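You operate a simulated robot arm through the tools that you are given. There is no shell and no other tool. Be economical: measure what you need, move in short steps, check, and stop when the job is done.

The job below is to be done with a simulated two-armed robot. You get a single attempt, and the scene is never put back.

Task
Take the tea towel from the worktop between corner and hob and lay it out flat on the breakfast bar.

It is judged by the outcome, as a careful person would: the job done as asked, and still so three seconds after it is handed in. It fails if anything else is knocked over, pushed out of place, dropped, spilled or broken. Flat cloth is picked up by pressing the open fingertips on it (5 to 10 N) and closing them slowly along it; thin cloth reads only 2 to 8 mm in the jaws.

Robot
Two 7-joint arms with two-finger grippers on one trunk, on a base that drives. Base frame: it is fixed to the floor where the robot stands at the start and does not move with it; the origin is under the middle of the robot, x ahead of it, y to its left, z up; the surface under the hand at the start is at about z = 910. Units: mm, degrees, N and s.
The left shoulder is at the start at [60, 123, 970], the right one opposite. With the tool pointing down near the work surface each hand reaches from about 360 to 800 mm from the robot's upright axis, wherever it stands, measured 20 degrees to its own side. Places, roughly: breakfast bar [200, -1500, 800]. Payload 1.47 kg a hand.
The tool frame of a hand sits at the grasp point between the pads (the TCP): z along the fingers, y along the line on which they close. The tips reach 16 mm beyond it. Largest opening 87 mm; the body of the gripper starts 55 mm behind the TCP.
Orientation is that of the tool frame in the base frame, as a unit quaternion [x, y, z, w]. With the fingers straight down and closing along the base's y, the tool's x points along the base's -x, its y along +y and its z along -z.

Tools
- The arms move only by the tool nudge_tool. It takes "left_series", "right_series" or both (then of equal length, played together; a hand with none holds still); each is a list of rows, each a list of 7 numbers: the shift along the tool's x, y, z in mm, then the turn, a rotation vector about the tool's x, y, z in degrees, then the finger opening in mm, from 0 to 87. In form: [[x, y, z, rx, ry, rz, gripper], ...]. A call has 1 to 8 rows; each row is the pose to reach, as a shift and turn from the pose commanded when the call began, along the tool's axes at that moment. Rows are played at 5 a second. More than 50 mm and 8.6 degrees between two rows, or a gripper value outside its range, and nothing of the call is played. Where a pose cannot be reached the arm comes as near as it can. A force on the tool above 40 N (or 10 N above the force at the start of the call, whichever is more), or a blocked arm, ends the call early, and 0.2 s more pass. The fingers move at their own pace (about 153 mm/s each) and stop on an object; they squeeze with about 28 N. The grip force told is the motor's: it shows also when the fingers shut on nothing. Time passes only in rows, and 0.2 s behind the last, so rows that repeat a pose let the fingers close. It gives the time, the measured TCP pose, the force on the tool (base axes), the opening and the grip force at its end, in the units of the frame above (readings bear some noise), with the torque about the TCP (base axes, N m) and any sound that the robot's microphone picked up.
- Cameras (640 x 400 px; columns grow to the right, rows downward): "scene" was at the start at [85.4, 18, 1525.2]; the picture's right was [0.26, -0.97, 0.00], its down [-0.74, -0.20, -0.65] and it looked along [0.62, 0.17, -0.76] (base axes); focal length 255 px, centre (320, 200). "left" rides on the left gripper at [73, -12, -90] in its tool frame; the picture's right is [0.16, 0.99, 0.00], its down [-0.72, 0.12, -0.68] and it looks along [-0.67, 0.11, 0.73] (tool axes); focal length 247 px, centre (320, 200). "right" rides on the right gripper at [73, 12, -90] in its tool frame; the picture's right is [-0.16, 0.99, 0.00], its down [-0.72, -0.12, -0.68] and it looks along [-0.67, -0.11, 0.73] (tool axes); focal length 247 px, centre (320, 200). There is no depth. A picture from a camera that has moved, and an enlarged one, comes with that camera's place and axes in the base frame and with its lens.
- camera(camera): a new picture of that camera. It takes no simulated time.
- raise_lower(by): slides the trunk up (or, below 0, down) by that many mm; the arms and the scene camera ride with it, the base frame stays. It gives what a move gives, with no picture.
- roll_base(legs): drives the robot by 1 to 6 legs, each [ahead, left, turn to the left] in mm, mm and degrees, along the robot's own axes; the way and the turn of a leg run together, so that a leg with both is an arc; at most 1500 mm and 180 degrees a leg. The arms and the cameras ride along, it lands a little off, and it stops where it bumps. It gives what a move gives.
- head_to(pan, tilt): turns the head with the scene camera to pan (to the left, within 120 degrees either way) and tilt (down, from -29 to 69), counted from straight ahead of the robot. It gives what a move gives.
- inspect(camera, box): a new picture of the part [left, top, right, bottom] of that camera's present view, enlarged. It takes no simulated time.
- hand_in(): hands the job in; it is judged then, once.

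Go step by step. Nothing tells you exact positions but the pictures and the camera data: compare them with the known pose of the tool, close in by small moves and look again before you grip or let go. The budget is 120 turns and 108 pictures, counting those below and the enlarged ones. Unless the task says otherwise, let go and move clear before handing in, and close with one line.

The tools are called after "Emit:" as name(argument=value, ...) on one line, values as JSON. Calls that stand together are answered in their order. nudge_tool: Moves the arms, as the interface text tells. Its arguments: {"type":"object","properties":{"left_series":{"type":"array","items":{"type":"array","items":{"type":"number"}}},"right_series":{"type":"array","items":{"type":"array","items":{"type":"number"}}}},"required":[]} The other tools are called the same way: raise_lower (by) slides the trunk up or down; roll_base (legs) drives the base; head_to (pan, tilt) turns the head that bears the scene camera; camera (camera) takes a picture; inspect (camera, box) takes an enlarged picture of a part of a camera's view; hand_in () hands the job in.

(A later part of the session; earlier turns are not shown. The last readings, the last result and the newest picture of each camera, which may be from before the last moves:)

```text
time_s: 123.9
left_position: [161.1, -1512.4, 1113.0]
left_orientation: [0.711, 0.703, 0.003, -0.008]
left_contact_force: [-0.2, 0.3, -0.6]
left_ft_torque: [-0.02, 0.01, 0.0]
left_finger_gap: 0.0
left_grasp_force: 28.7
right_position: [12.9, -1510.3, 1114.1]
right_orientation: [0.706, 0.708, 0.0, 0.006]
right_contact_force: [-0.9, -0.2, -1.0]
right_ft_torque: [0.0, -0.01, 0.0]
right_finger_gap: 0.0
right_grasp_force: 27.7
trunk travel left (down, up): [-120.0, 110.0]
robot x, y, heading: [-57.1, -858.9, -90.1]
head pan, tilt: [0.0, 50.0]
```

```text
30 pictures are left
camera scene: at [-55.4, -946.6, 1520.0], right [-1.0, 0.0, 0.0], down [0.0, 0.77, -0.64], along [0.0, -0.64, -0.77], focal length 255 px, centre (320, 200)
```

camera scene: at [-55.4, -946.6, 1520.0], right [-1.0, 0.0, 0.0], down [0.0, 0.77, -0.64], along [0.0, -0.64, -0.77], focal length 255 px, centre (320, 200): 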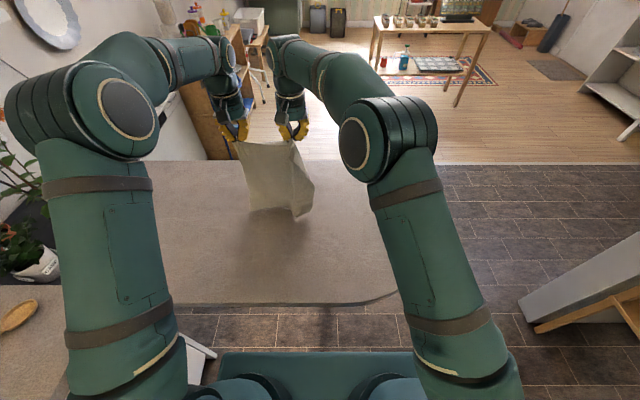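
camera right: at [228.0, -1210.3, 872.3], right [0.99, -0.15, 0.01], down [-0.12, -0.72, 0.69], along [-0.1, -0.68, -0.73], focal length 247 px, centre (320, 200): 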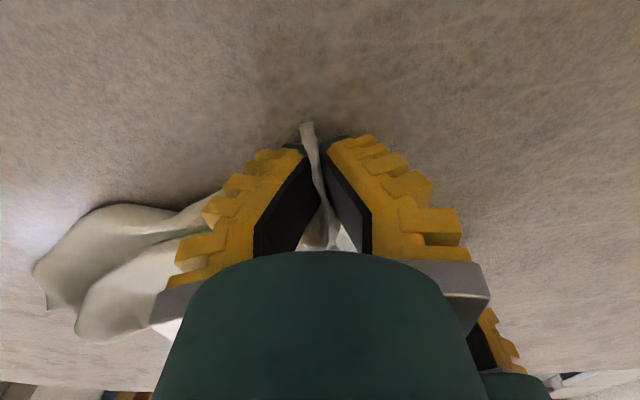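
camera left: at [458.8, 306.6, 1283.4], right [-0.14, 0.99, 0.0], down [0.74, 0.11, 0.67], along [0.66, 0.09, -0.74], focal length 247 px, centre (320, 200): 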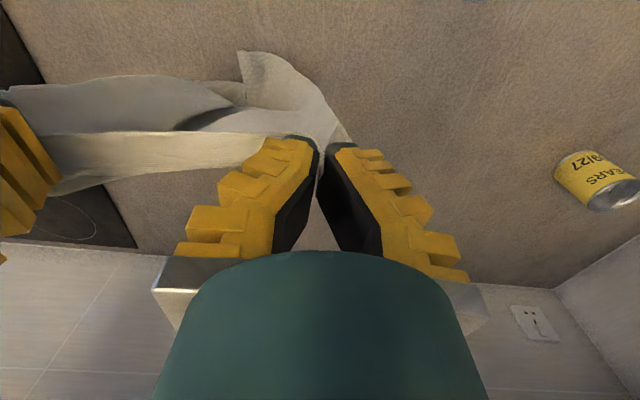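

The bottom edge is touching the bar around y −1500. Now the laying arc, back and down toward the robot.

Emit:
nudge_tool(left_series=[[30, 0, 2, 0, 0, 0, 0], [58, 0, 7, 0, 0, 0, 0], [85, 0, 14, 0, 0, 0, 0], [111, 0, 24, 0, 0, 0, 0], [136, 0, 37, 0, 0, 0, 0], [160, 0, 52, 0, 0, 0, 0], [182, 0, 70, 0, 0, 0, 0], [203, 0, 90, 0, 0, 0, 0]], right_series=[[30, 0, 2, 0, 0, 0, 0], [58, 0, 7, 0, 0, 0, 0], [85, 0, 14, 0, 0, 0, 0], [111, 0, 24, 0, 0, 0, 0], [136, 0, 37, 0, 0, 0, 0], [160, 0, 52, 0, 0, 0, 0], [182, 0, 70, 0, 0, 0, 0], [203, 0, 90, 0, 0, 0, 0]])

Emit:
camera(camera="scene")

```text
time_s: 125.7
left_position: [164.1, -1307.8, 1025.7]
left_orientation: [0.712, 0.702, 0.003, -0.008]
left_contact_force: [0.1, -0.4, 0.3]
left_ft_torque: [-0.02, 0.0, 0.04]
left_finger_gap: 0.3
left_grasp_force: 27.4
right_position: [14.3, -1306.9, 1021.5]
right_orientation: [0.705, 0.709, 0.0, 0.007]
right_contact_force: [-0.3, 0.1, 0.3]
right_ft_torque: [-0.03, 0.01, 0.0]
right_finger_gap: 0.0
right_grasp_force: 27.5
trunk travel left (down, up): [-120.0, 110.0]
robot x, y, heading: [-53.8, -855.1, -90.1]
head pan, tilt: [0.0, 50.0]
```

```text
29 pictures are left
camera scene: at [-55.0, -946.7, 1519.9], right [-1.0, 0.0, 0.0], down [0.0, 0.77, -0.64], along [0.0, -0.64, -0.77], focal length 255 px, centre (320, 200)
```

scene: 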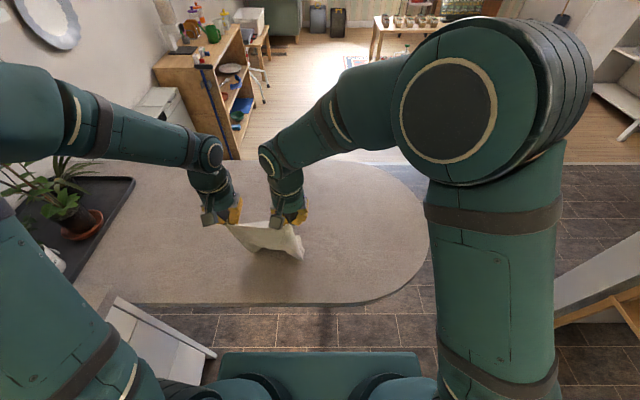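

The towel just slid along with the hands: an arc drags it. A straight 45° path (moving back by exactly as much as I lower) should lay it without pulling. I'll go back up and out first.

Emit:
nudge_tool(left_series=[[0, 0, -45, 0, 0, 0, 0], [0, 0, -88, 0, 0, 0, 0], [-35, 0, -95, 0, 0, 0, 0], [-75, 0, -95, 0, 0, 0, 0], [-115, 0, -95, 0, 0, 0, 0], [-155, 0, -95, 0, 0, 0, 0], [-195, 0, -95, 0, 0, 0, 0], [-217, 0, -95, 0, 0, 0, 0]], right_series=[[0, 0, -45, 0, 0, 0, 0], [0, 0, -92, 0, 0, 0, 0], [-35, 0, -99, 0, 0, 0, 0], [-75, 0, -99, 0, 0, 0, 0], [-115, 0, -99, 0, 0, 0, 0], [-155, 0, -99, 0, 0, 0, 0], [-195, 0, -99, 0, 0, 0, 0], [-217, 0, -99, 0, 0, 0, 0]])

Emit:
nudge_tool(left_series=[[0, 0, 0, 0, 0, 0, 0], [0, 0, 0, 0, 0, 0, 0], [0, 0, 0, 0, 0, 0, 0]])

Emit:
camera(camera="scene")

```text
time_s: 127.5
left_position: [159.2, -1526.9, 1114.8]
left_orientation: [0.712, 0.702, 0.003, -0.01]
left_contact_force: [0.2, 0.6, -0.3]
left_ft_torque: [0.0, 0.02, 0.0]
left_finger_gap: 0.0
left_grasp_force: 27.5
right_position: [12.2, -1524.3, 1122.8]
right_orientation: [0.706, 0.708, 0.001, 0.006]
right_contact_force: [0.6, -0.3, 0.3]
right_ft_torque: [-0.01, -0.01, 0.01]
right_finger_gap: 0.1
right_grasp_force: 27.8
trunk travel left (down, up): [-120.0, 110.0]
robot x, y, heading: [-54.9, -859.3, -89.8]
head pan, tilt: [0.0, 50.0]
```

```text
time_s: 128.3
left_position: [159.9, -1526.0, 1116.2]
left_orientation: [0.712, 0.702, 0.003, -0.009]
left_contact_force: [-0.7, -0.1, -0.5]
left_ft_torque: [0.01, -0.01, -0.01]
left_finger_gap: 0.0
left_grasp_force: 27.8
right_position: [12.0, -1523.4, 1122.5]
right_orientation: [0.706, 0.709, 0.001, 0.006]
right_contact_force: [-0.2, 0.8, 0.2]
right_ft_torque: [-0.03, 0.02, 0.0]
right_finger_gap: 0.1
right_grasp_force: 28.0
trunk travel left (down, up): [-120.0, 110.0]
robot x, y, heading: [-57.7, -859.0, -90.2]
head pan, tilt: [0.0, 50.0]
```

```text
28 pictures are left
camera scene: at [-55.3, -947.2, 1519.8], right [-1.0, 0.0, 0.0], down [0.0, 0.77, -0.64], along [0.0, -0.64, -0.77], focal length 255 px, centre (320, 200)
```

scene: 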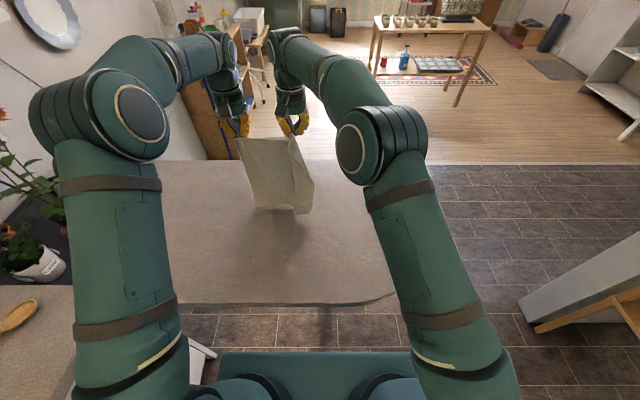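

Emit:
nudge_tool(left_series=[[25, 0, 5, 0, 0, 0, 0], [50, 0, 20, 0, 0, 0, 0], [75, 0, 45, 0, 0, 0, 0], [100, 0, 70, 0, 0, 0, 0], [125, 0, 95, 0, 0, 0, 0], [150, 0, 120, 0, 0, 0, 0], [175, 0, 145, 0, 0, 0, 0], [200, 0, 170, 0, 0, 0, 0]], right_series=[[25, 0, 9, 0, 0, 0, 0], [50, 0, 26, 0, 0, 0, 0], [75, 0, 51, 0, 0, 0, 0], [100, 0, 76, 0, 0, 0, 0], [125, 0, 101, 0, 0, 0, 0], [150, 0, 126, 0, 0, 0, 0], [175, 0, 151, 0, 0, 0, 0], [200, 0, 176, 0, 0, 0, 0]])

Emit:
camera(camera="scene")

```text
time_s: 130.1
left_position: [163.0, -1321.7, 951.4]
left_orientation: [0.712, 0.702, 0.003, -0.009]
left_contact_force: [1.0, -1.3, 0.3]
left_ft_torque: [0.0, -0.02, 0.02]
left_finger_gap: 0.0
left_grasp_force: 27.9
right_position: [12.8, -1324.9, 945.2]
right_orientation: [0.706, 0.708, 0.001, 0.006]
right_contact_force: [1.3, 0.3, 0.7]
right_ft_torque: [0.01, -0.01, 0.0]
right_finger_gap: 0.4
right_grasp_force: 27.8
trunk travel left (down, up): [-120.0, 110.0]
robot x, y, heading: [-57.5, -857.4, -90.2]
head pan, tilt: [0.0, 50.0]
```

```text
27 pictures are left
camera scene: at [-55.0, -946.8, 1519.9], right [-1.0, 0.0, 0.0], down [0.0, 0.77, -0.64], along [0.0, -0.64, -0.77], focal length 255 px, centre (320, 200)
```

scene: 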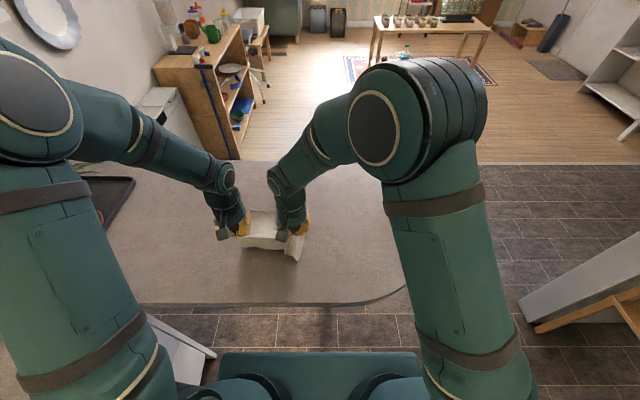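

It's working: the far part now lies out to y ≈ −1500. Continuing down and back.

Emit:
nudge_tool(left_series=[[22, 0, 20, 0, 0, 0, 0], [44, 0, 42, 0, 0, 0, 0], [62, 0, 66, 0, 0, 0, 0], [78, 0, 92, 0, 0, 0, 0], [88, 0, 118, 0, 0, 0, 0], [92, 0, 142, 0, 0, 0, 0], [92, 0, 152, 0, 0, 0, 0]], right_series=[[22, 0, 18, 0, 0, 0, 0], [44, 0, 38, 0, 0, 0, 0], [62, 0, 62, 0, 0, 0, 0], [78, 0, 88, 0, 0, 0, 0], [88, 0, 114, 0, 0, 0, 0], [92, 0, 138, 0, 0, 0, 0], [92, 0, 148, 0, 0, 0, 0]])

Emit:
inspect(camera="scene", box=[160, 160, 400, 310])

```text
time_s: 131.7
left_position: [162.1, -1229.7, 798.9]
left_orientation: [0.712, 0.702, 0.002, -0.009]
left_contact_force: [-0.1, -0.1, -0.2]
left_ft_torque: [0.0, -0.02, -0.02]
left_finger_gap: 0.0
left_grasp_force: 28.6
right_position: [15.2, -1232.7, 797.2]
right_orientation: [0.705, 0.709, 0.001, 0.007]
right_contact_force: [0.3, -0.6, 0.6]
right_ft_torque: [0.0, -0.02, -0.02]
right_finger_gap: 0.0
right_grasp_force: 29.0
trunk travel left (down, up): [-120.0, 110.0]
robot x, y, heading: [-54.3, -856.1, -89.9]
head pan, tilt: [0.0, 50.0]
```

```text
2.67 times, centred on (280, 235) of scene
camera zoom: at [-55.2, -947.1, 1519.9], right [-1.0, 0.0, 0.0], down [0.0, 0.77, -0.64], along [0.0, -0.64, -0.77], focal length 679 px, centre (427, 107)
```

zoom: 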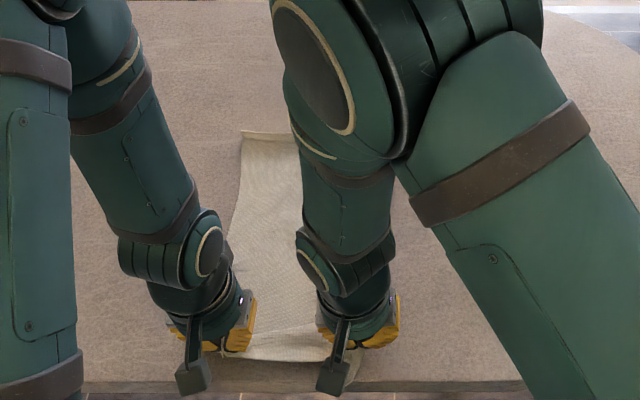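

Excellent, the towel is laid out on the bar from y ≈ −1527 to about −1200. I'll lower the last bit, open both hands gently and lift away.

Emit:
nudge_tool(left_series=[[0, 0, 8, 0, 0, 0, 0], [0, 0, 12, 0, 0, 0, 0], [0, 0, 12, 0, 0, 0, 20], [0, 0, 10, 0, 0, 0, 45], [0, 0, 0, 0, 0, 0, 45], [0, 0, -30, 0, 0, 0, 45], [0, 0, -75, 0, 0, 0, 45], [0, 20, -120, 0, 0, 0, 45]], right_series=[[0, 0, 8, 0, 0, 0, 0], [0, 0, 11, 0, 0, 0, 0], [0, 0, 11, 0, 0, 0, 20], [0, 0, 9, 0, 0, 0, 45], [0, 0, 0, 0, 0, 0, 45], [0, 0, -30, 0, 0, 0, 45], [0, 0, -75, 0, 0, 0, 45], [0, -20, -120, 0, 0, 0, 45]])

Emit:
nudge_tool(left_series=[[0, 40, -30, 0, 0, 0, 45], [0, 80, -60, 0, 0, 0, 45], [0, 120, -80, 0, 0, 0, 45], [0, 160, -80, 0, 0, 0, 45]], right_series=[[0, -40, -30, 0, 0, 0, 45], [0, -80, -60, 0, 0, 0, 45], [0, -120, -80, 0, 0, 0, 45], [0, -160, -80, 0, 0, 0, 45]])

Emit:
camera(camera="scene")

Emit:
inspect(camera="scene", box=[200, 180, 360, 310])

```text
time_s: 133.5
left_position: [184.7, -1227.6, 921.3]
left_orientation: [0.713, 0.701, 0.002, -0.009]
left_contact_force: [0.0, 0.8, 0.9]
left_ft_torque: [-0.01, -0.01, 0.01]
left_finger_gap: 50.4
left_grasp_force: 3.8
right_position: [-3.4, -1232.7, 918.6]
right_orientation: [0.706, 0.708, 0.0, 0.007]
right_contact_force: [-0.3, -0.4, -0.3]
right_ft_torque: [-0.05, -0.01, 0.0]
right_finger_gap: 50.4
right_grasp_force: 3.8
trunk travel left (down, up): [-120.0, 110.0]
robot x, y, heading: [-54.0, -858.3, -90.2]
head pan, tilt: [0.0, 50.0]
```

```text
time_s: 134.5
left_position: [344.9, -1236.0, 997.1]
left_orientation: [0.713, 0.701, 0.003, -0.009]
left_contact_force: [-0.1, -0.5, 0.6]
left_ft_torque: [0.01, 0.02, 0.01]
left_finger_gap: 50.3
left_grasp_force: 4.0
right_position: [-167.9, -1233.1, 997.3]
right_orientation: [0.705, 0.709, 0.001, 0.006]
right_contact_force: [0.2, -0.2, 0.8]
right_ft_torque: [0.02, 0.02, 0.0]
right_finger_gap: 50.5
right_grasp_force: 4.5
trunk travel left (down, up): [-120.0, 110.0]
robot x, y, heading: [-54.0, -858.6, -90.1]
head pan, tilt: [0.0, 50.0]
```

```text
25 pictures are left
camera scene: at [-55.5, -947.8, 1519.8], right [-1.0, 0.0, 0.0], down [0.0, 0.77, -0.64], along [0.0, -0.64, -0.77], focal length 255 px, centre (320, 200)
```

scene: 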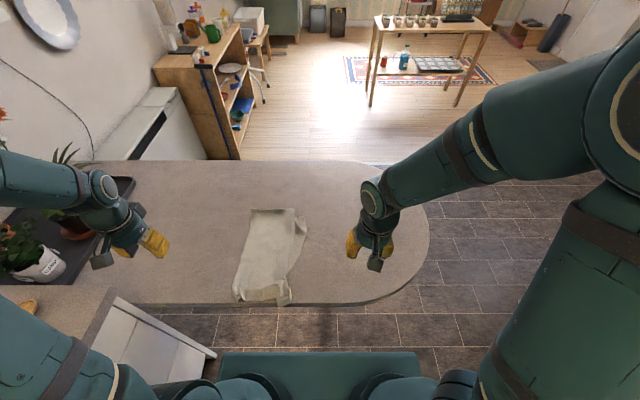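

```text
3.08 times, centred on (280, 245) of scene
camera zoom: at [-55.5, -947.8, 1519.8], right [-1.0, 0.0, 0.0], down [0.0, 0.77, -0.64], along [0.0, -0.64, -0.77], focal length 784 px, centre (443, 62)
```

zoom: 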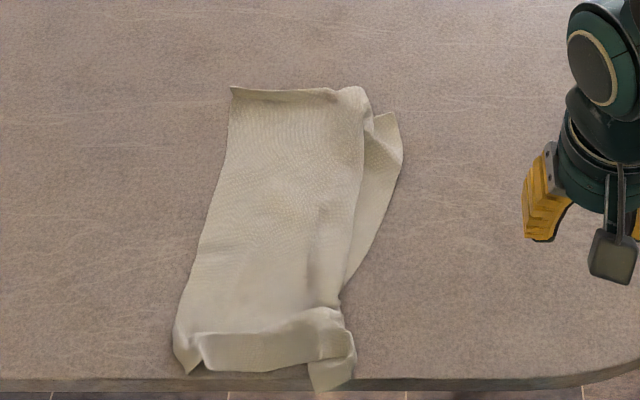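

The towel is mostly flat, but there's a Z-fold along the right side, a rumple at the near edge, and one near corner slightly over the bar edge. I'll fix the right side first: hold the main part with the left fingertips and bring the right hand to the strip's far corner at about (17, −1475).

Emit:
nudge_tool(left_series=[[-23, -24, 10, 0, 0, 0, 0], [-46, -48, 25, 0, 0, 0, 0], [-69, -73, 45, 0, 0, 0, 0], [-92, -97, 70, 0, 0, 0, 0], [-115, -122, 95, 0, 0, 0, 0], [-138, -146, 120, 0, 0, 0, 0], [-161, -170, 150, 0, 0, 0, 0], [-184, -195, 180, 0, 0, 0, 0]], right_series=[[-30, 23, 5, 0, 0, 0, 30], [-60, 46, 15, 0, 0, 0, 30], [-90, 69, 30, 0, 0, 0, 30], [-120, 92, 50, 0, 0, 0, 30], [-150, 115, 75, 0, 0, 0, 30], [-180, 138, 100, 0, 0, 0, 30], [-211, 162, 125, 0, 0, 0, 30], [-242, 185, 150, 0, 0, 0, 30]])

Emit:
camera(camera="right")

```text
time_s: 136.3
left_position: [144.4, -1414.0, 815.5]
left_orientation: [0.712, 0.702, 0.004, -0.008]
left_contact_force: [0.3, -0.4, 0.1]
left_ft_torque: [0.04, 0.01, 0.0]
left_finger_gap: 0.0
left_grasp_force: 27.5
right_position: [22.3, -1480.7, 846.8]
right_orientation: [0.707, 0.708, 0.002, 0.005]
right_contact_force: [0.3, -0.3, 0.0]
right_ft_torque: [0.02, 0.03, 0.0]
right_finger_gap: 36.4
right_grasp_force: 4.4
trunk travel left (down, up): [-120.0, 110.0]
robot x, y, heading: [-53.4, -858.6, -90.1]
head pan, tilt: [0.0, 50.0]
```

```text
23 pictures are left
camera right: at [33.5, -1406.3, 936.9], right [0.99, -0.16, 0.01], down [-0.12, -0.72, 0.68], along [-0.1, -0.68, -0.73], focal length 247 px, centre (320, 200)
```

right: 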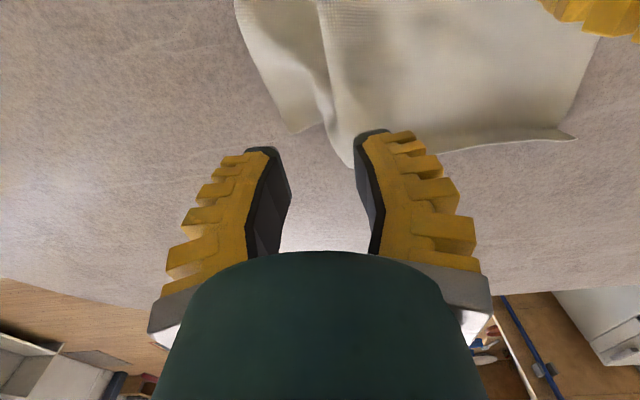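

I'll press the left fingertips on the main part and pinch the strip's far corner at (14, −1468) with a small opening.

Emit:
nudge_tool(left_series=[[0, 0, 12, 0, 0, 0, 0], [0, 0, 22, 0, 0, 0, 0], [0, 0, 28, 0, 0, 0, 0], [0, 0, 32, 0, 0, 0, 0], [0, 0, 33, 0, 0, 0, 0]], right_series=[[13, -8, 15, 0, 0, 0, 21], [13, -8, 35, 0, 0, 0, 21], [13, -8, 50, 0, 0, 0, 21], [13, -8, 60, 0, 0, 0, 21], [13, -8, 65, 0, 0, 0, 21]])

Emit:
camera(camera="right")

```text
time_s: 137.5
left_position: [144.3, -1413.1, 783.7]
left_orientation: [0.712, 0.702, 0.002, -0.008]
left_contact_force: [1.0, -0.1, 0.2]
left_ft_torque: [-0.01, -0.03, 0.02]
left_finger_gap: 0.1
left_grasp_force: 27.3
right_position: [15.2, -1464.5, 785.4]
right_orientation: [0.706, 0.708, 0.001, 0.008]
right_contact_force: [-1.5, -0.1, 6.3]
right_ft_torque: [-0.05, -0.09, 0.04]
right_finger_gap: 24.5
right_grasp_force: 4.1
trunk travel left (down, up): [-120.0, 110.0]
robot x, y, heading: [-54.1, -857.1, -89.9]
head pan, tilt: [0.0, 50.0]
```

```text
22 pictures are left
camera right: at [25.0, -1389.8, 873.6], right [0.99, -0.16, 0.01], down [-0.12, -0.72, 0.69], along [-0.1, -0.68, -0.73], focal length 247 px, centre (320, 200)
```

right: 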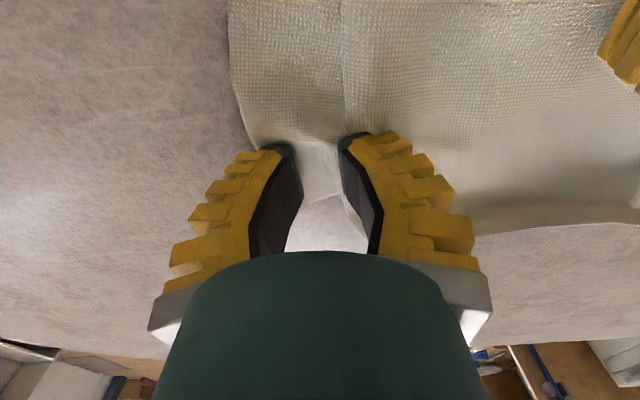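

Both fingertips sit on the strip. Rather than pinch, I'll drag it to the right by friction while the left presses the main part.

Emit:
nudge_tool(left_series=[[0, 0, 2, 0, 0, 0, 0], [0, 0, 4, 0, 0, 0, 0], [0, 0, 4, 0, 0, 0, 0], [0, 0, 4, 0, 0, 0, 0], [0, 0, 4, 0, 0, 0, 0], [0, 0, 4, 0, 0, 0, 0], [0, 0, 4, 0, 0, 0, 0]], right_series=[[0, 0, 2, 0, 0, 0, 21], [0, 0, 3, 0, 0, 0, 21], [0, -10, 3, 0, 0, 0, 21], [0, -20, 3, 0, 0, 0, 21], [0, -30, 3, 0, 0, 0, 21], [0, -40, 3, 0, 0, 0, 21], [0, -50, 3, 0, 0, 0, 21]])

Emit:
camera(camera="right")

```text
time_s: 139.1
left_position: [145.2, -1411.1, 781.0]
left_orientation: [0.712, 0.702, 0.002, -0.008]
left_contact_force: [-2.8, -2.3, 19.0]
left_ft_torque: [-0.13, -0.01, -0.01]
left_finger_gap: 0.0
left_grasp_force: 27.8
right_position: [-39.2, -1462.1, 782.3]
right_orientation: [0.706, 0.708, 0.001, 0.007]
right_contact_force: [4.4, 0.7, 15.0]
right_ft_torque: [-0.07, -0.2, 0.07]
right_finger_gap: 12.3
right_grasp_force: 8.9
trunk travel left (down, up): [-120.0, 110.0]
robot x, y, heading: [-51.8, -858.7, -90.2]
head pan, tilt: [0.0, 50.0]
```

```text
21 pictures are left
camera right: at [-27.5, -1387.3, 871.0], right [0.99, -0.16, 0.01], down [-0.12, -0.72, 0.69], along [-0.1, -0.68, -0.73], focal length 247 px, centre (320, 200)
```

right: 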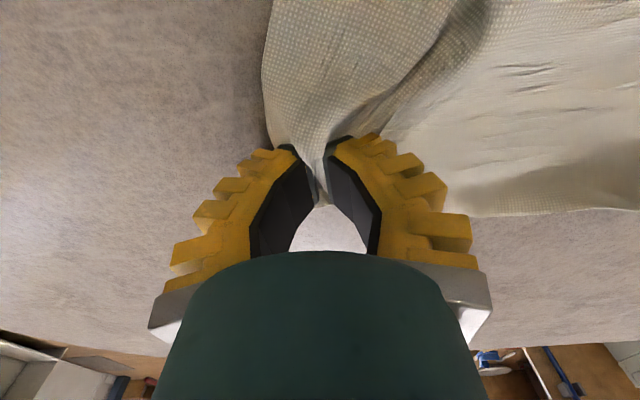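

Friction dragging works nicely: the strip has unfolded at the far end. I'll lift both hands to look.

Emit:
nudge_tool(left_series=[[0, 0, -20, 0, 0, 0, 0], [0, 0, -50, 0, 0, 0, 0], [0, 20, -90, 0, 0, 0, 0], [0, 60, -110, 0, 0, 0, 0], [0, 100, -110, 0, 0, 0, 0]], right_series=[[0, 0, 0, 0, 0, 0, 35], [0, 0, -25, 0, 0, 0, 35], [0, -20, -70, 0, 0, 0, 35], [10, -60, -90, 0, 0, 0, 35], [20, -100, -100, 0, 0, 0, 35]])

Emit:
inspect(camera="scene", box=[200, 180, 360, 310])

```text
time_s: 140.3
left_position: [248.3, -1416.3, 889.9]
left_orientation: [0.712, 0.702, 0.003, -0.009]
left_contact_force: [0.8, -0.5, 0.3]
left_ft_torque: [0.0, -0.03, 0.0]
left_finger_gap: 0.0
left_grasp_force: 27.8
right_position: [-136.7, -1441.9, 881.4]
right_orientation: [0.706, 0.708, 0.001, 0.006]
right_contact_force: [-0.8, 1.2, 0.6]
right_ft_torque: [-0.01, 0.0, -0.02]
right_finger_gap: 40.6
right_grasp_force: 3.8
trunk travel left (down, up): [-120.0, 110.0]
robot x, y, heading: [-55.2, -856.7, -90.1]
head pan, tilt: [0.0, 50.0]
```

```text
3.08 times, centred on (280, 245) of scene
camera zoom: at [-55.2, -946.7, 1519.8], right [-1.0, 0.0, 0.0], down [0.0, 0.77, -0.64], along [0.0, -0.64, -0.77], focal length 784 px, centre (443, 62)
```

zoom: 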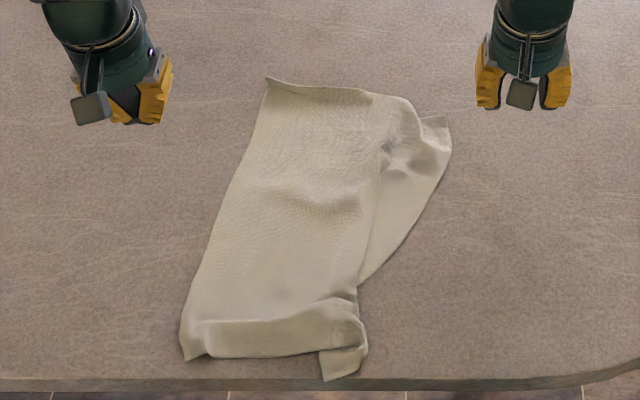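

Partly unfolded, though the towel shifted. Next I pull both far corners outward and away at the same time by fingertip friction, which should open the Z-fold and move the near edge away from the bar's edge.

Emit:
nudge_tool(left_series=[[-25, -27, 10, 0, 0, 0, 12], [-50, -54, 30, 0, 0, 0, 12], [-75, -82, 55, 0, 0, 0, 12], [-96, -108, 80, 0, 0, 0, 12], [-96, -108, 98, 0, 0, 0, 12], [-96, -108, 105, 0, 0, 0, 12], [-96, -108, 108, 0, 0, 0, 12]], right_series=[[-7, 24, 10, 0, 0, 0, 12], [-14, 48, 30, 0, 0, 0, 12], [-21, 72, 50, 0, 0, 0, 12], [-28, 97, 70, 0, 0, 0, 12], [-28, 97, 88, 0, 0, 0, 12], [-28, 97, 96, 0, 0, 0, 12], [-28, 97, 99, 0, 0, 0, 12]])

Emit:
camera(camera="scene")

```text
time_s: 141.9
left_position: [135.9, -1508.7, 781.7]
left_orientation: [0.712, 0.702, 0.0, -0.007]
left_contact_force: [-1.1, 0.0, 13.9]
left_ft_torque: [-0.1, 0.15, -0.02]
left_finger_gap: 14.7
left_grasp_force: 6.8
right_position: [-38.4, -1471.8, 782.9]
right_orientation: [0.706, 0.708, 0.001, 0.008]
right_contact_force: [0.8, -0.4, 8.0]
right_ft_torque: [-0.07, -0.06, 0.01]
right_finger_gap: 14.3
right_grasp_force: 7.4
trunk travel left (down, up): [-120.0, 110.0]
robot x, y, heading: [-54.7, -854.5, -89.9]
head pan, tilt: [0.0, 50.0]
```

```text
19 pictures are left
camera scene: at [-55.7, -944.8, 1520.3], right [-1.0, 0.0, 0.0], down [0.0, 0.77, -0.64], along [0.0, -0.64, -0.77], focal length 255 px, centre (320, 200)
```

scene: 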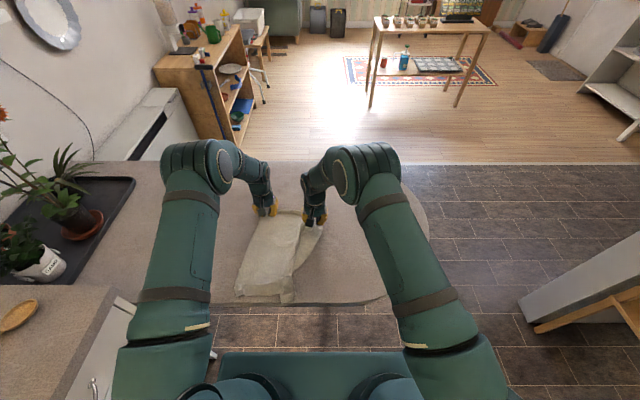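

Both are pressing lightly on the far corners. Pulling outward, then away.

Emit:
nudge_tool(left_series=[[0, 6, 1, 0, 0, 0, 12], [-3, 12, 1, 0, 0, 0, 12], [-8, 18, 1, 0, 0, 0, 12], [-16, 22, 1, 0, 0, 0, 12], [-24, 24, 1, 0, 0, 0, 12], [-32, 25, 1, 0, 0, 0, 12], [-40, 25, 1, 0, 0, 0, 12]], right_series=[[0, -8, 2, 0, 0, 0, 12], [-3, -16, 2, 0, 0, 0, 12], [-8, -24, 2, 0, 0, 0, 12], [-16, -30, 2, 0, 0, 0, 12], [-24, -33, 2, 0, 0, 0, 12], [-32, -35, 2, 0, 0, 0, 12], [-40, -35, 2, 0, 0, 0, 12]])

Emit:
nudge_tool(left_series=[[0, 0, -15, 0, 0, 0, 12], [0, 0, -50, 0, 0, 0, 12], [0, 40, -80, 0, 0, 0, 12], [0, 80, -100, 0, 0, 0, 12]], right_series=[[0, 0, -15, 0, 0, 0, 12], [0, 0, -50, 0, 0, 0, 12], [0, -40, -80, 0, 0, 0, 12], [0, -80, -100, 0, 0, 0, 12]])

Emit:
inspect(camera="scene", box=[200, 180, 360, 310])

```text
time_s: 143.5
left_position: [162.1, -1547.5, 781.9]
left_orientation: [0.712, 0.702, 0.001, -0.007]
left_contact_force: [-1.0, 3.3, 24.0]
left_ft_torque: [-0.16, 0.47, -0.03]
left_finger_gap: 12.3
left_grasp_force: 1.7
right_position: [-77.0, -1510.2, 781.6]
right_orientation: [0.706, 0.708, 0.0, 0.007]
right_contact_force: [0.9, 5.1, 13.1]
right_ft_torque: [-0.19, -0.31, 0.03]
right_finger_gap: 21.8
right_grasp_force: 4.8
trunk travel left (down, up): [-120.0, 110.0]
robot x, y, heading: [-55.4, -858.0, -90.2]
head pan, tilt: [0.0, 50.0]
```

```text
time_s: 144.5
left_position: [241.3, -1549.6, 878.6]
left_orientation: [0.712, 0.702, 0.002, -0.009]
left_contact_force: [0.2, 1.1, 0.0]
left_ft_torque: [-0.03, 0.02, 0.0]
left_finger_gap: 18.6
left_grasp_force: 4.5
right_position: [-157.2, -1508.9, 879.1]
right_orientation: [0.706, 0.708, 0.001, 0.007]
right_contact_force: [0.7, 0.2, -0.2]
right_ft_torque: [-0.04, -0.03, 0.0]
right_finger_gap: 18.9
right_grasp_force: 5.2
trunk travel left (down, up): [-120.0, 110.0]
robot x, y, heading: [-55.8, -858.9, -90.1]
head pan, tilt: [0.0, 50.0]
```

```text
3.08 times, centred on (280, 245) of scene
camera zoom: at [-55.4, -946.2, 1519.9], right [-1.0, 0.0, 0.0], down [0.0, 0.77, -0.64], along [0.0, -0.64, -0.77], focal length 784 px, centre (443, 62)
```

zoom: 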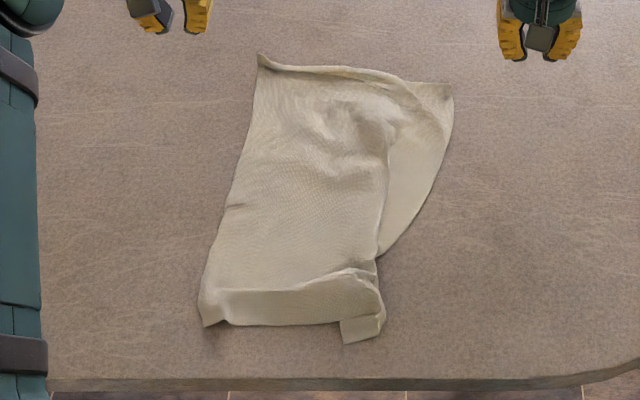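

The far edge is now fully open and the towel is well clear of the bar's edge. The remaining rumple is at the near edge and near-right corner (around (24, −1232)). I'll go there with the right hand and hold the near-left part with the left.

Emit:
nudge_tool(left_series=[[35, -5, 0, 0, 0, 0, 0], [70, -15, 0, 0, 0, 0, 0], [105, -25, 0, 0, 0, 0, 0], [140, -40, 0, 0, 0, 0, 0], [175, -55, 0, 0, 0, 0, 0], [210, -65, 0, 0, 0, 0, 0], [245, -75, 20, 0, 0, 0, 0], [275, -78, 50, 0, 0, 0, 0]], right_series=[[35, 22, 0, 0, 0, 0, 12], [70, 45, 0, 0, 0, 0, 12], [105, 68, 0, 0, 0, 0, 12], [140, 91, 0, 0, 0, 0, 12], [175, 114, 0, 0, 0, 0, 12], [210, 137, 0, 0, 0, 0, 12], [245, 160, 20, 0, 0, 0, 12], [277, 180, 45, 0, 0, 0, 12]])

Emit:
camera(camera="right")

```text
time_s: 146.3
left_position: [167.1, -1273.2, 833.8]
left_orientation: [0.712, 0.702, 0.003, -0.009]
left_contact_force: [0.5, 0.5, -0.1]
left_ft_torque: [0.0, -0.02, -0.02]
left_finger_gap: 0.0
left_grasp_force: 27.6
right_position: [24.0, -1231.9, 833.5]
right_orientation: [0.706, 0.708, 0.001, 0.005]
right_contact_force: [-0.3, 0.2, 0.0]
right_ft_torque: [-0.02, 0.01, -0.01]
right_finger_gap: 19.1
right_grasp_force: 4.4
trunk travel left (down, up): [-120.0, 110.0]
robot x, y, heading: [-52.9, -857.5, -89.9]
head pan, tilt: [0.0, 50.0]
```

```text
17 pictures are left
camera right: at [35.4, -1157.3, 923.5], right [0.99, -0.16, 0.01], down [-0.12, -0.72, 0.68], along [-0.1, -0.68, -0.73], focal length 247 px, centre (320, 200)
```

right: 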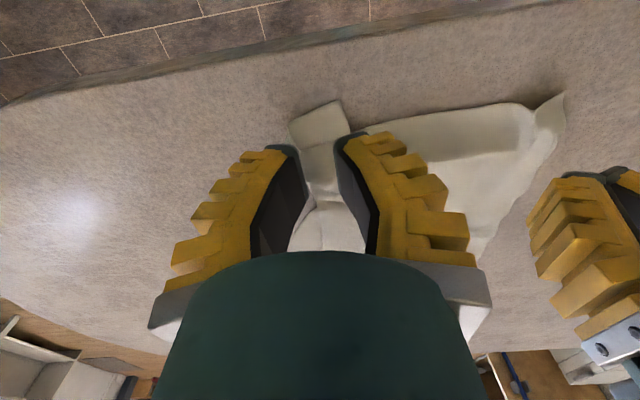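

The right fingers are directly over the loose corner piece. Pressing down with both, then dragging the corner outward to the right.

Emit:
nudge_tool(left_series=[[0, -8, 20, 0, 0, 0, 0], [0, -8, 40, 0, 0, 0, 0], [0, -8, 49, 0, 0, 0, 0], [0, -8, 53, 0, 0, 0, 0]], right_series=[[0, 0, 20, 0, 0, 0, 12], [0, 0, 38, 0, 0, 0, 12], [0, 0, 48, 0, 0, 0, 12], [0, 0, 52, 0, 0, 0, 12]])

Emit:
nudge_tool(left_series=[[0, 0, 1, 0, 0, 0, 0], [0, 0, 1, 0, 0, 0, 0], [0, 0, 1, 0, 0, 0, 0], [0, 0, 1, 0, 0, 0, 0], [0, 0, 1, 0, 0, 0, 0], [0, 0, 1, 0, 0, 0, 0], [0, 0, 1, 0, 0, 0, 0], [0, 0, 1, 0, 0, 0, 0]], right_series=[[1, -10, 1, 0, 0, 0, 12], [3, -20, 1, 0, 0, 0, 12], [5, -30, 1, 0, 0, 0, 12], [7, -40, 1, 0, 0, 0, 12], [9, -50, 1, 0, 0, 0, 12], [11, -60, 1, 0, 0, 0, 12], [13, -70, 1, 0, 0, 0, 12], [15, -76, 1, 0, 0, 0, 12]])

Emit:
nudge_tool(left_series=[[0, 0, -15, 0, 0, 0, 0], [0, 0, -50, 0, 0, 0, 0], [0, 40, -85, 0, 0, 0, 0], [0, 80, -105, 0, 0, 0, 0]], right_series=[[0, 0, -15, 0, 0, 0, 12], [0, 0, -50, 0, 0, 0, 12], [0, -40, -85, 0, 0, 0, 12], [0, -80, -105, 0, 0, 0, 12]])

Emit:
inspect(camera="scene", box=[200, 180, 360, 310])

```text
time_s: 147.3
left_position: [157.2, -1273.0, 780.4]
left_orientation: [0.712, 0.702, 0.003, -0.007]
left_contact_force: [1.4, 2.4, 19.0]
left_ft_torque: [-0.08, -0.03, 0.02]
left_finger_gap: 0.0
left_grasp_force: 28.1
right_position: [25.2, -1233.3, 784.4]
right_orientation: [0.706, 0.708, 0.002, 0.007]
right_contact_force: [0.3, -0.2, 9.6]
right_ft_torque: [-0.08, 0.01, 0.0]
right_finger_gap: 15.8
right_grasp_force: 3.5
trunk travel left (down, up): [-120.0, 110.0]
robot x, y, heading: [-56.0, -856.6, -90.0]
head pan, tilt: [0.0, 50.0]
```

```text
time_s: 148.9
left_position: [157.4, -1273.9, 781.8]
left_orientation: [0.712, 0.702, 0.001, -0.006]
left_contact_force: [-0.9, 2.2, 21.5]
left_ft_torque: [-0.06, -0.04, -0.03]
left_finger_gap: 0.0
left_grasp_force: 27.5
right_position: [-41.2, -1222.8, 781.5]
right_orientation: [0.706, 0.708, 0.002, 0.008]
right_contact_force: [4.0, 1.9, 19.7]
right_ft_torque: [0.14, -0.09, -0.08]
right_finger_gap: 16.0
right_grasp_force: 0.4
trunk travel left (down, up): [-120.0, 110.0]
robot x, y, heading: [-58.3, -857.7, -90.2]
head pan, tilt: [0.0, 50.0]
stopped in row 7 (left hand): the force on the tool passed its limit at 41 N (the readings are from after the stop); the commanded pose is now the measured one
```

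```text
refused: row 3 steps farther than a row can; nothing moved
```

```text
3.08 times, centred on (280, 245) of scene
camera zoom: at [-55.5, -944.0, 1519.8], right [-1.0, 0.0, 0.0], down [0.0, 0.76, -0.64], along [0.0, -0.64, -0.76], focal length 784 px, centre (443, 62)
```

zoom: 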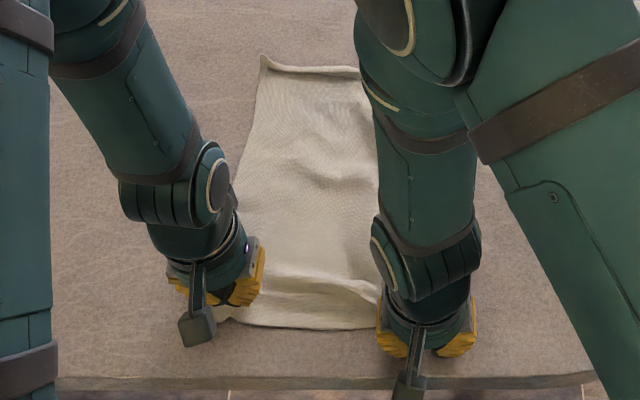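

It's opening well. Lifting both hands off and aside.

Emit:
nudge_tool(left_series=[[0, 0, -20, 0, 0, 0, 0], [0, 0, -60, 0, 0, 0, 0], [0, 30, -95, 0, 0, 0, 0], [0, 75, -110, 0, 0, 0, 0], [0, 115, -110, 0, 0, 0, 0]], right_series=[[0, 0, -20, 0, 0, 0, 12], [0, 0, -60, 0, 0, 0, 12], [0, -30, -95, 0, 0, 0, 12], [0, -75, -110, 0, 0, 0, 12], [0, -115, -110, 0, 0, 0, 12]])

Emit:
inspect(camera="scene", box=[200, 180, 360, 310])

```text
time_s: 150.1
left_position: [274.2, -1276.8, 890.7]
left_orientation: [0.712, 0.702, 0.002, -0.008]
left_contact_force: [-1.0, -0.3, -0.1]
left_ft_torque: [-0.02, 0.0, -0.01]
left_finger_gap: 0.0
left_grasp_force: 27.9
right_position: [-157.6, -1221.4, 888.5]
right_orientation: [0.706, 0.709, 0.001, 0.006]
right_contact_force: [-0.4, 0.6, 0.0]
right_ft_torque: [0.0, 0.0, -0.01]
right_finger_gap: 18.8
right_grasp_force: 4.7
trunk travel left (down, up): [-120.0, 110.0]
robot x, y, heading: [-54.9, -859.5, -90.1]
head pan, tilt: [0.0, 50.0]
```

```text
3.08 times, centred on (280, 245) of scene
camera zoom: at [-55.2, -947.2, 1519.8], right [-1.0, 0.0, 0.0], down [0.0, 0.77, -0.64], along [0.0, -0.64, -0.77], focal length 784 px, centre (443, 62)
```

zoom: 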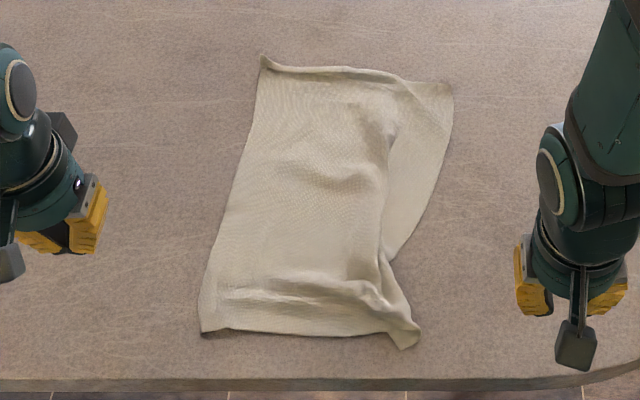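

Much better. I'll repeat it for the near-right corner with a further pull outward, with the left holding the near-left corner.

Emit:
nudge_tool(left_series=[[5, -27, 10, 0, 0, 0, 0], [11, -55, 30, 0, 0, 0, 0], [17, -82, 55, 0, 0, 0, 0], [22, -109, 85, 0, 0, 0, 0], [22, -109, 103, 0, 0, 0, 0], [22, -109, 109, 0, 0, 0, 0]], right_series=[[-3, 38, 10, 0, 0, 0, 12], [-7, 76, 30, 0, 0, 0, 12], [-11, 114, 55, 0, 0, 0, 12], [-16, 150, 80, 0, 0, 0, 12], [-16, 150, 100, 0, 0, 0, 12], [-16, 150, 106, 0, 0, 0, 12]])

Emit:
nudge_tool(left_series=[[0, 1, 0, 0, 0, 0, 0], [0, 2, 0, 0, 0, 0, 0], [0, 3, 0, 0, 0, 0, 0], [0, 4, 0, 0, 0, 0, 0], [0, 5, 0, 0, 0, 0, 0], [0, 6, 0, 0, 0, 0, 0]], right_series=[[1, -7, 0, 0, 0, 0, 12], [3, -14, 0, 0, 0, 0, 12], [5, -21, 0, 0, 0, 0, 12], [7, -28, 0, 0, 0, 0, 12], [9, -35, 0, 0, 0, 0, 12], [11, -42, 0, 0, 0, 0, 12]])

Emit:
nudge_tool(left_series=[[0, 0, -15, 0, 0, 0, 0], [0, 0, -50, 0, 0, 0, 0], [0, 0, -80, 0, 0, 0, 0]], right_series=[[0, 0, -15, 0, 0, 0, 12], [0, 0, -50, 0, 0, 0, 12], [0, -30, -80, 0, 0, 0, 12]])

Emit:
inspect(camera="scene", box=[200, 180, 360, 310])

```text
time_s: 151.5
left_position: [163.6, -1252.5, 782.8]
left_orientation: [0.712, 0.702, 0.001, -0.008]
left_contact_force: [1.0, -0.2, 8.2]
left_ft_torque: [-0.01, -0.05, 0.02]
left_finger_gap: 0.0
left_grasp_force: 28.0
right_position: [-7.1, -1238.8, 786.1]
right_orientation: [0.706, 0.708, 0.001, 0.008]
right_contact_force: [0.0, 0.5, 1.7]
right_ft_torque: [0.03, 0.03, -0.02]
right_finger_gap: 16.0
right_grasp_force: 4.9
trunk travel left (down, up): [-120.0, 110.0]
robot x, y, heading: [-54.5, -859.5, -90.1]
head pan, tilt: [0.0, 50.0]
```

```text
time_s: 152.9
left_position: [168.6, -1252.1, 781.4]
left_orientation: [0.712, 0.702, 0.001, -0.007]
left_contact_force: [-4.3, -1.1, 16.0]
left_ft_torque: [-0.02, 0.02, -0.02]
left_finger_gap: 0.1
left_grasp_force: 28.7
right_position: [-50.4, -1228.5, 784.3]
right_orientation: [0.706, 0.709, 0.002, 0.007]
right_contact_force: [1.8, 0.3, 1.3]
right_ft_torque: [-0.02, -0.1, 0.02]
right_finger_gap: 19.5
right_grasp_force: 5.8
trunk travel left (down, up): [-120.0, 110.0]
robot x, y, heading: [-55.5, -859.8, -90.0]
head pan, tilt: [0.0, 50.0]
```

```text
time_s: 153.7
left_position: [170.0, -1252.1, 862.8]
left_orientation: [0.713, 0.701, 0.002, -0.007]
left_contact_force: [0.1, 0.5, 0.2]
left_ft_torque: [0.0, -0.02, -0.01]
left_finger_gap: 0.0
left_grasp_force: 27.7
right_position: [-80.3, -1227.1, 865.6]
right_orientation: [0.706, 0.709, 0.002, 0.007]
right_contact_force: [-0.4, -0.2, 0.2]
right_ft_torque: [0.0, 0.02, 0.03]
right_finger_gap: 18.9
right_grasp_force: 5.1
trunk travel left (down, up): [-120.0, 110.0]
robot x, y, heading: [-58.2, -858.8, -90.2]
head pan, tilt: [0.0, 50.0]
```

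```text
3.08 times, centred on (280, 245) of scene
camera zoom: at [-56.8, -946.1, 1519.9], right [-1.0, 0.0, 0.0], down [0.0, 0.77, -0.64], along [0.0, -0.64, -0.77], focal length 784 px, centre (443, 62)
```

zoom: 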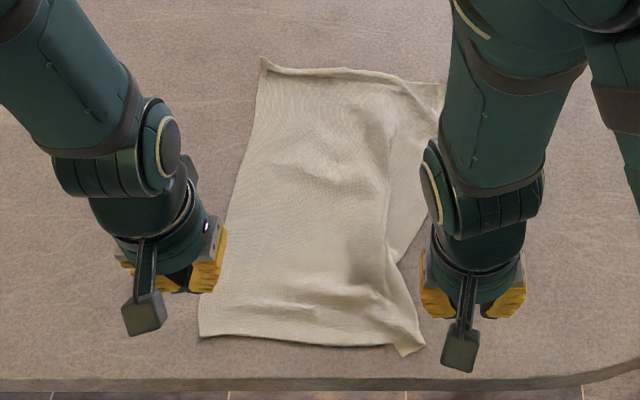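

Now the middle of the right edge: hold the main part with the left fingers and drag the edge strip outward near (−12, −1345).

Emit:
nudge_tool(left_series=[[-31, -20, -10, 0, 0, 0, 0], [-62, -40, 0, 0, 0, 0, 0], [-93, -60, 30, 0, 0, 0, 0], [-93, -60, 62, 0, 0, 0, 0], [-93, -60, 77, 0, 0, 0, 0], [-93, -60, 82, 0, 0, 0, 0]], right_series=[[-40, 22, -10, 0, 0, 0, 5], [-80, 45, 0, 0, 0, 0, 5], [-118, 68, 30, 0, 0, 0, 5], [-118, 68, 62, 0, 0, 0, 5], [-118, 68, 79, 0, 0, 0, 5], [-118, 68, 85, 0, 0, 0, 5]])

Emit:
camera(camera="right")

```text
refused: row 3 steps farther than a row can; nothing moved
```

```text
13 pictures are left
camera right: at [-70.6, -1153.2, 954.8], right [0.99, -0.16, 0.01], down [-0.12, -0.72, 0.68], along [-0.1, -0.68, -0.73], focal length 247 px, centre (320, 200)
```

right: 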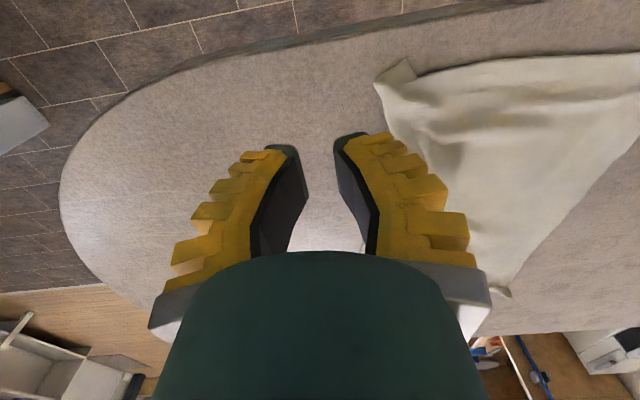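

Emit:
nudge_tool(left_series=[[-31, -20, -5, 0, 0, 0, 0], [-62, -40, 0, 0, 0, 0, 0], [-93, -60, 15, 0, 0, 0, 0], [-93, -60, 45, 0, 0, 0, 0], [-93, -60, 70, 0, 0, 0, 0], [-93, -60, 79, 0, 0, 0, 0], [-93, -60, 82, 0, 0, 0, 0]], right_series=[[-38, 22, -5, 0, 0, 0, 5], [-78, 45, 0, 0, 0, 0, 5], [-118, 66, 12, 0, 0, 0, 5], [-118, 68, 45, 0, 0, 0, 5], [-118, 68, 70, 0, 0, 0, 5], [-118, 68, 81, 0, 0, 0, 5], [-118, 68, 85, 0, 0, 0, 5]])

Emit:
camera(camera="right")

```text
time_s: 155.3
left_position: [109.8, -1346.4, 780.9]
left_orientation: [0.712, 0.702, 0.0, -0.005]
left_contact_force: [1.6, -1.5, 28.6]
left_ft_torque: [-0.18, -0.07, 0.0]
left_finger_gap: 0.0
left_grasp_force: 27.9
right_position: [-9.4, -1345.2, 782.8]
right_orientation: [0.706, 0.708, 0.001, 0.008]
right_contact_force: [1.4, 0.1, 7.9]
right_ft_torque: [0.01, -0.2, 0.0]
right_finger_gap: 7.2
right_grasp_force: 8.1
trunk travel left (down, up): [-120.0, 110.0]
robot x, y, heading: [-54.0, -858.1, -89.9]
head pan, tilt: [0.0, 50.0]
```

```text
12 pictures are left
camera right: at [0.9, -1270.7, 871.5], right [0.99, -0.15, 0.01], down [-0.12, -0.72, 0.69], along [-0.1, -0.68, -0.73], focal length 247 px, centre (320, 200)
```

right: 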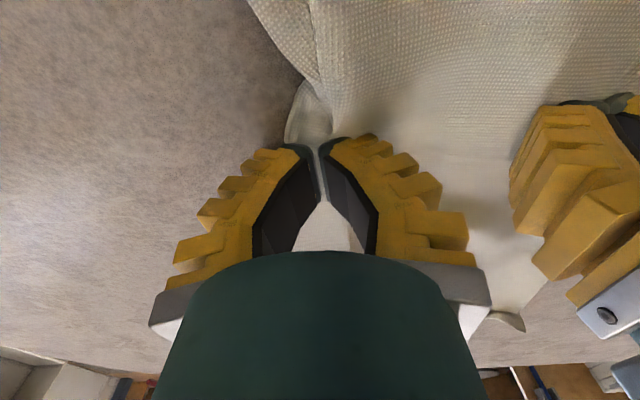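

The fingers are on the strip. Dragging it to the right.

Emit:
nudge_tool(right_series=[[0, -7, 1, 0, 0, 0, 5], [0, -14, 1, 0, 0, 0, 5], [0, -21, 1, 0, 0, 0, 5], [0, -28, 1, 0, 0, 0, 5], [0, -35, 1, 0, 0, 0, 5], [0, -42, 1, 0, 0, 0, 5], [0, -48, 1, 0, 0, 0, 5]])

Emit:
nudge_tool(left_series=[[0, 0, -15, 0, 0, 0, 0], [0, 0, -50, 0, 0, 0, 0], [0, 30, -85, 0, 0, 0, 0], [0, 70, -100, 0, 0, 0, 0], [0, 115, -100, 0, 0, 0, 0]], right_series=[[0, 0, -15, 0, 0, 0, 5], [0, 0, -50, 0, 0, 0, 5], [0, -30, -85, 0, 0, 0, 5], [0, -70, -100, 0, 0, 0, 5], [0, -110, -100, 0, 0, 0, 5]])

Emit:
inspect(camera="scene", box=[200, 180, 360, 310])

```text
time_s: 156.6
left_position: [108.4, -1345.2, 782.2]
left_orientation: [0.713, 0.701, -0.001, -0.005]
left_contact_force: [0.9, 2.6, 20.2]
left_ft_torque: [-0.05, -0.06, 0.05]
left_finger_gap: 0.1
left_grasp_force: 27.9
right_position: [-45.4, -1348.0, 781.1]
right_orientation: [0.705, 0.709, 0.0, 0.01]
right_contact_force: [-1.7, 1.0, 18.0]
right_ft_torque: [0.03, 0.01, 0.02]
right_finger_gap: 0.0
right_grasp_force: 28.7
trunk travel left (down, up): [-120.0, 110.0]
robot x, y, heading: [-53.5, -859.7, -90.1]
head pan, tilt: [0.0, 50.0]
stopped in row 6 (left hand): the force on the tool passed its limit at 41 N (the readings are from after the stop); the commanded pose is now the measured one
```

```text
time_s: 157.8
left_position: [226.2, -1349.3, 879.1]
left_orientation: [0.712, 0.703, 0.001, -0.006]
left_contact_force: [0.1, -0.4, -0.2]
left_ft_torque: [-0.01, 0.04, -0.03]
left_finger_gap: 0.0
left_grasp_force: 27.9
right_position: [-155.0, -1347.3, 878.8]
right_orientation: [0.705, 0.709, 0.0, 0.009]
right_contact_force: [0.2, 0.3, -0.6]
right_ft_torque: [0.02, -0.02, -0.01]
right_finger_gap: 12.3
right_grasp_force: 5.9
trunk travel left (down, up): [-120.0, 110.0]
robot x, y, heading: [-59.9, -859.5, -90.2]
head pan, tilt: [0.0, 50.0]
```

```text
3.08 times, centred on (280, 245) of scene
camera zoom: at [-55.0, -947.2, 1519.8], right [-1.0, 0.0, 0.0], down [0.0, 0.77, -0.64], along [0.0, -0.64, -0.77], focal length 784 px, centre (443, 62)
```

zoom: 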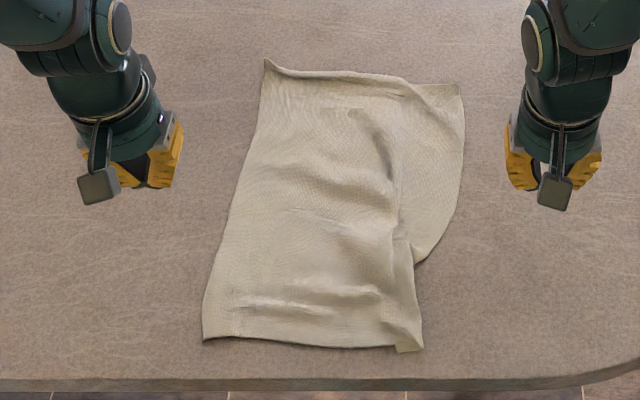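

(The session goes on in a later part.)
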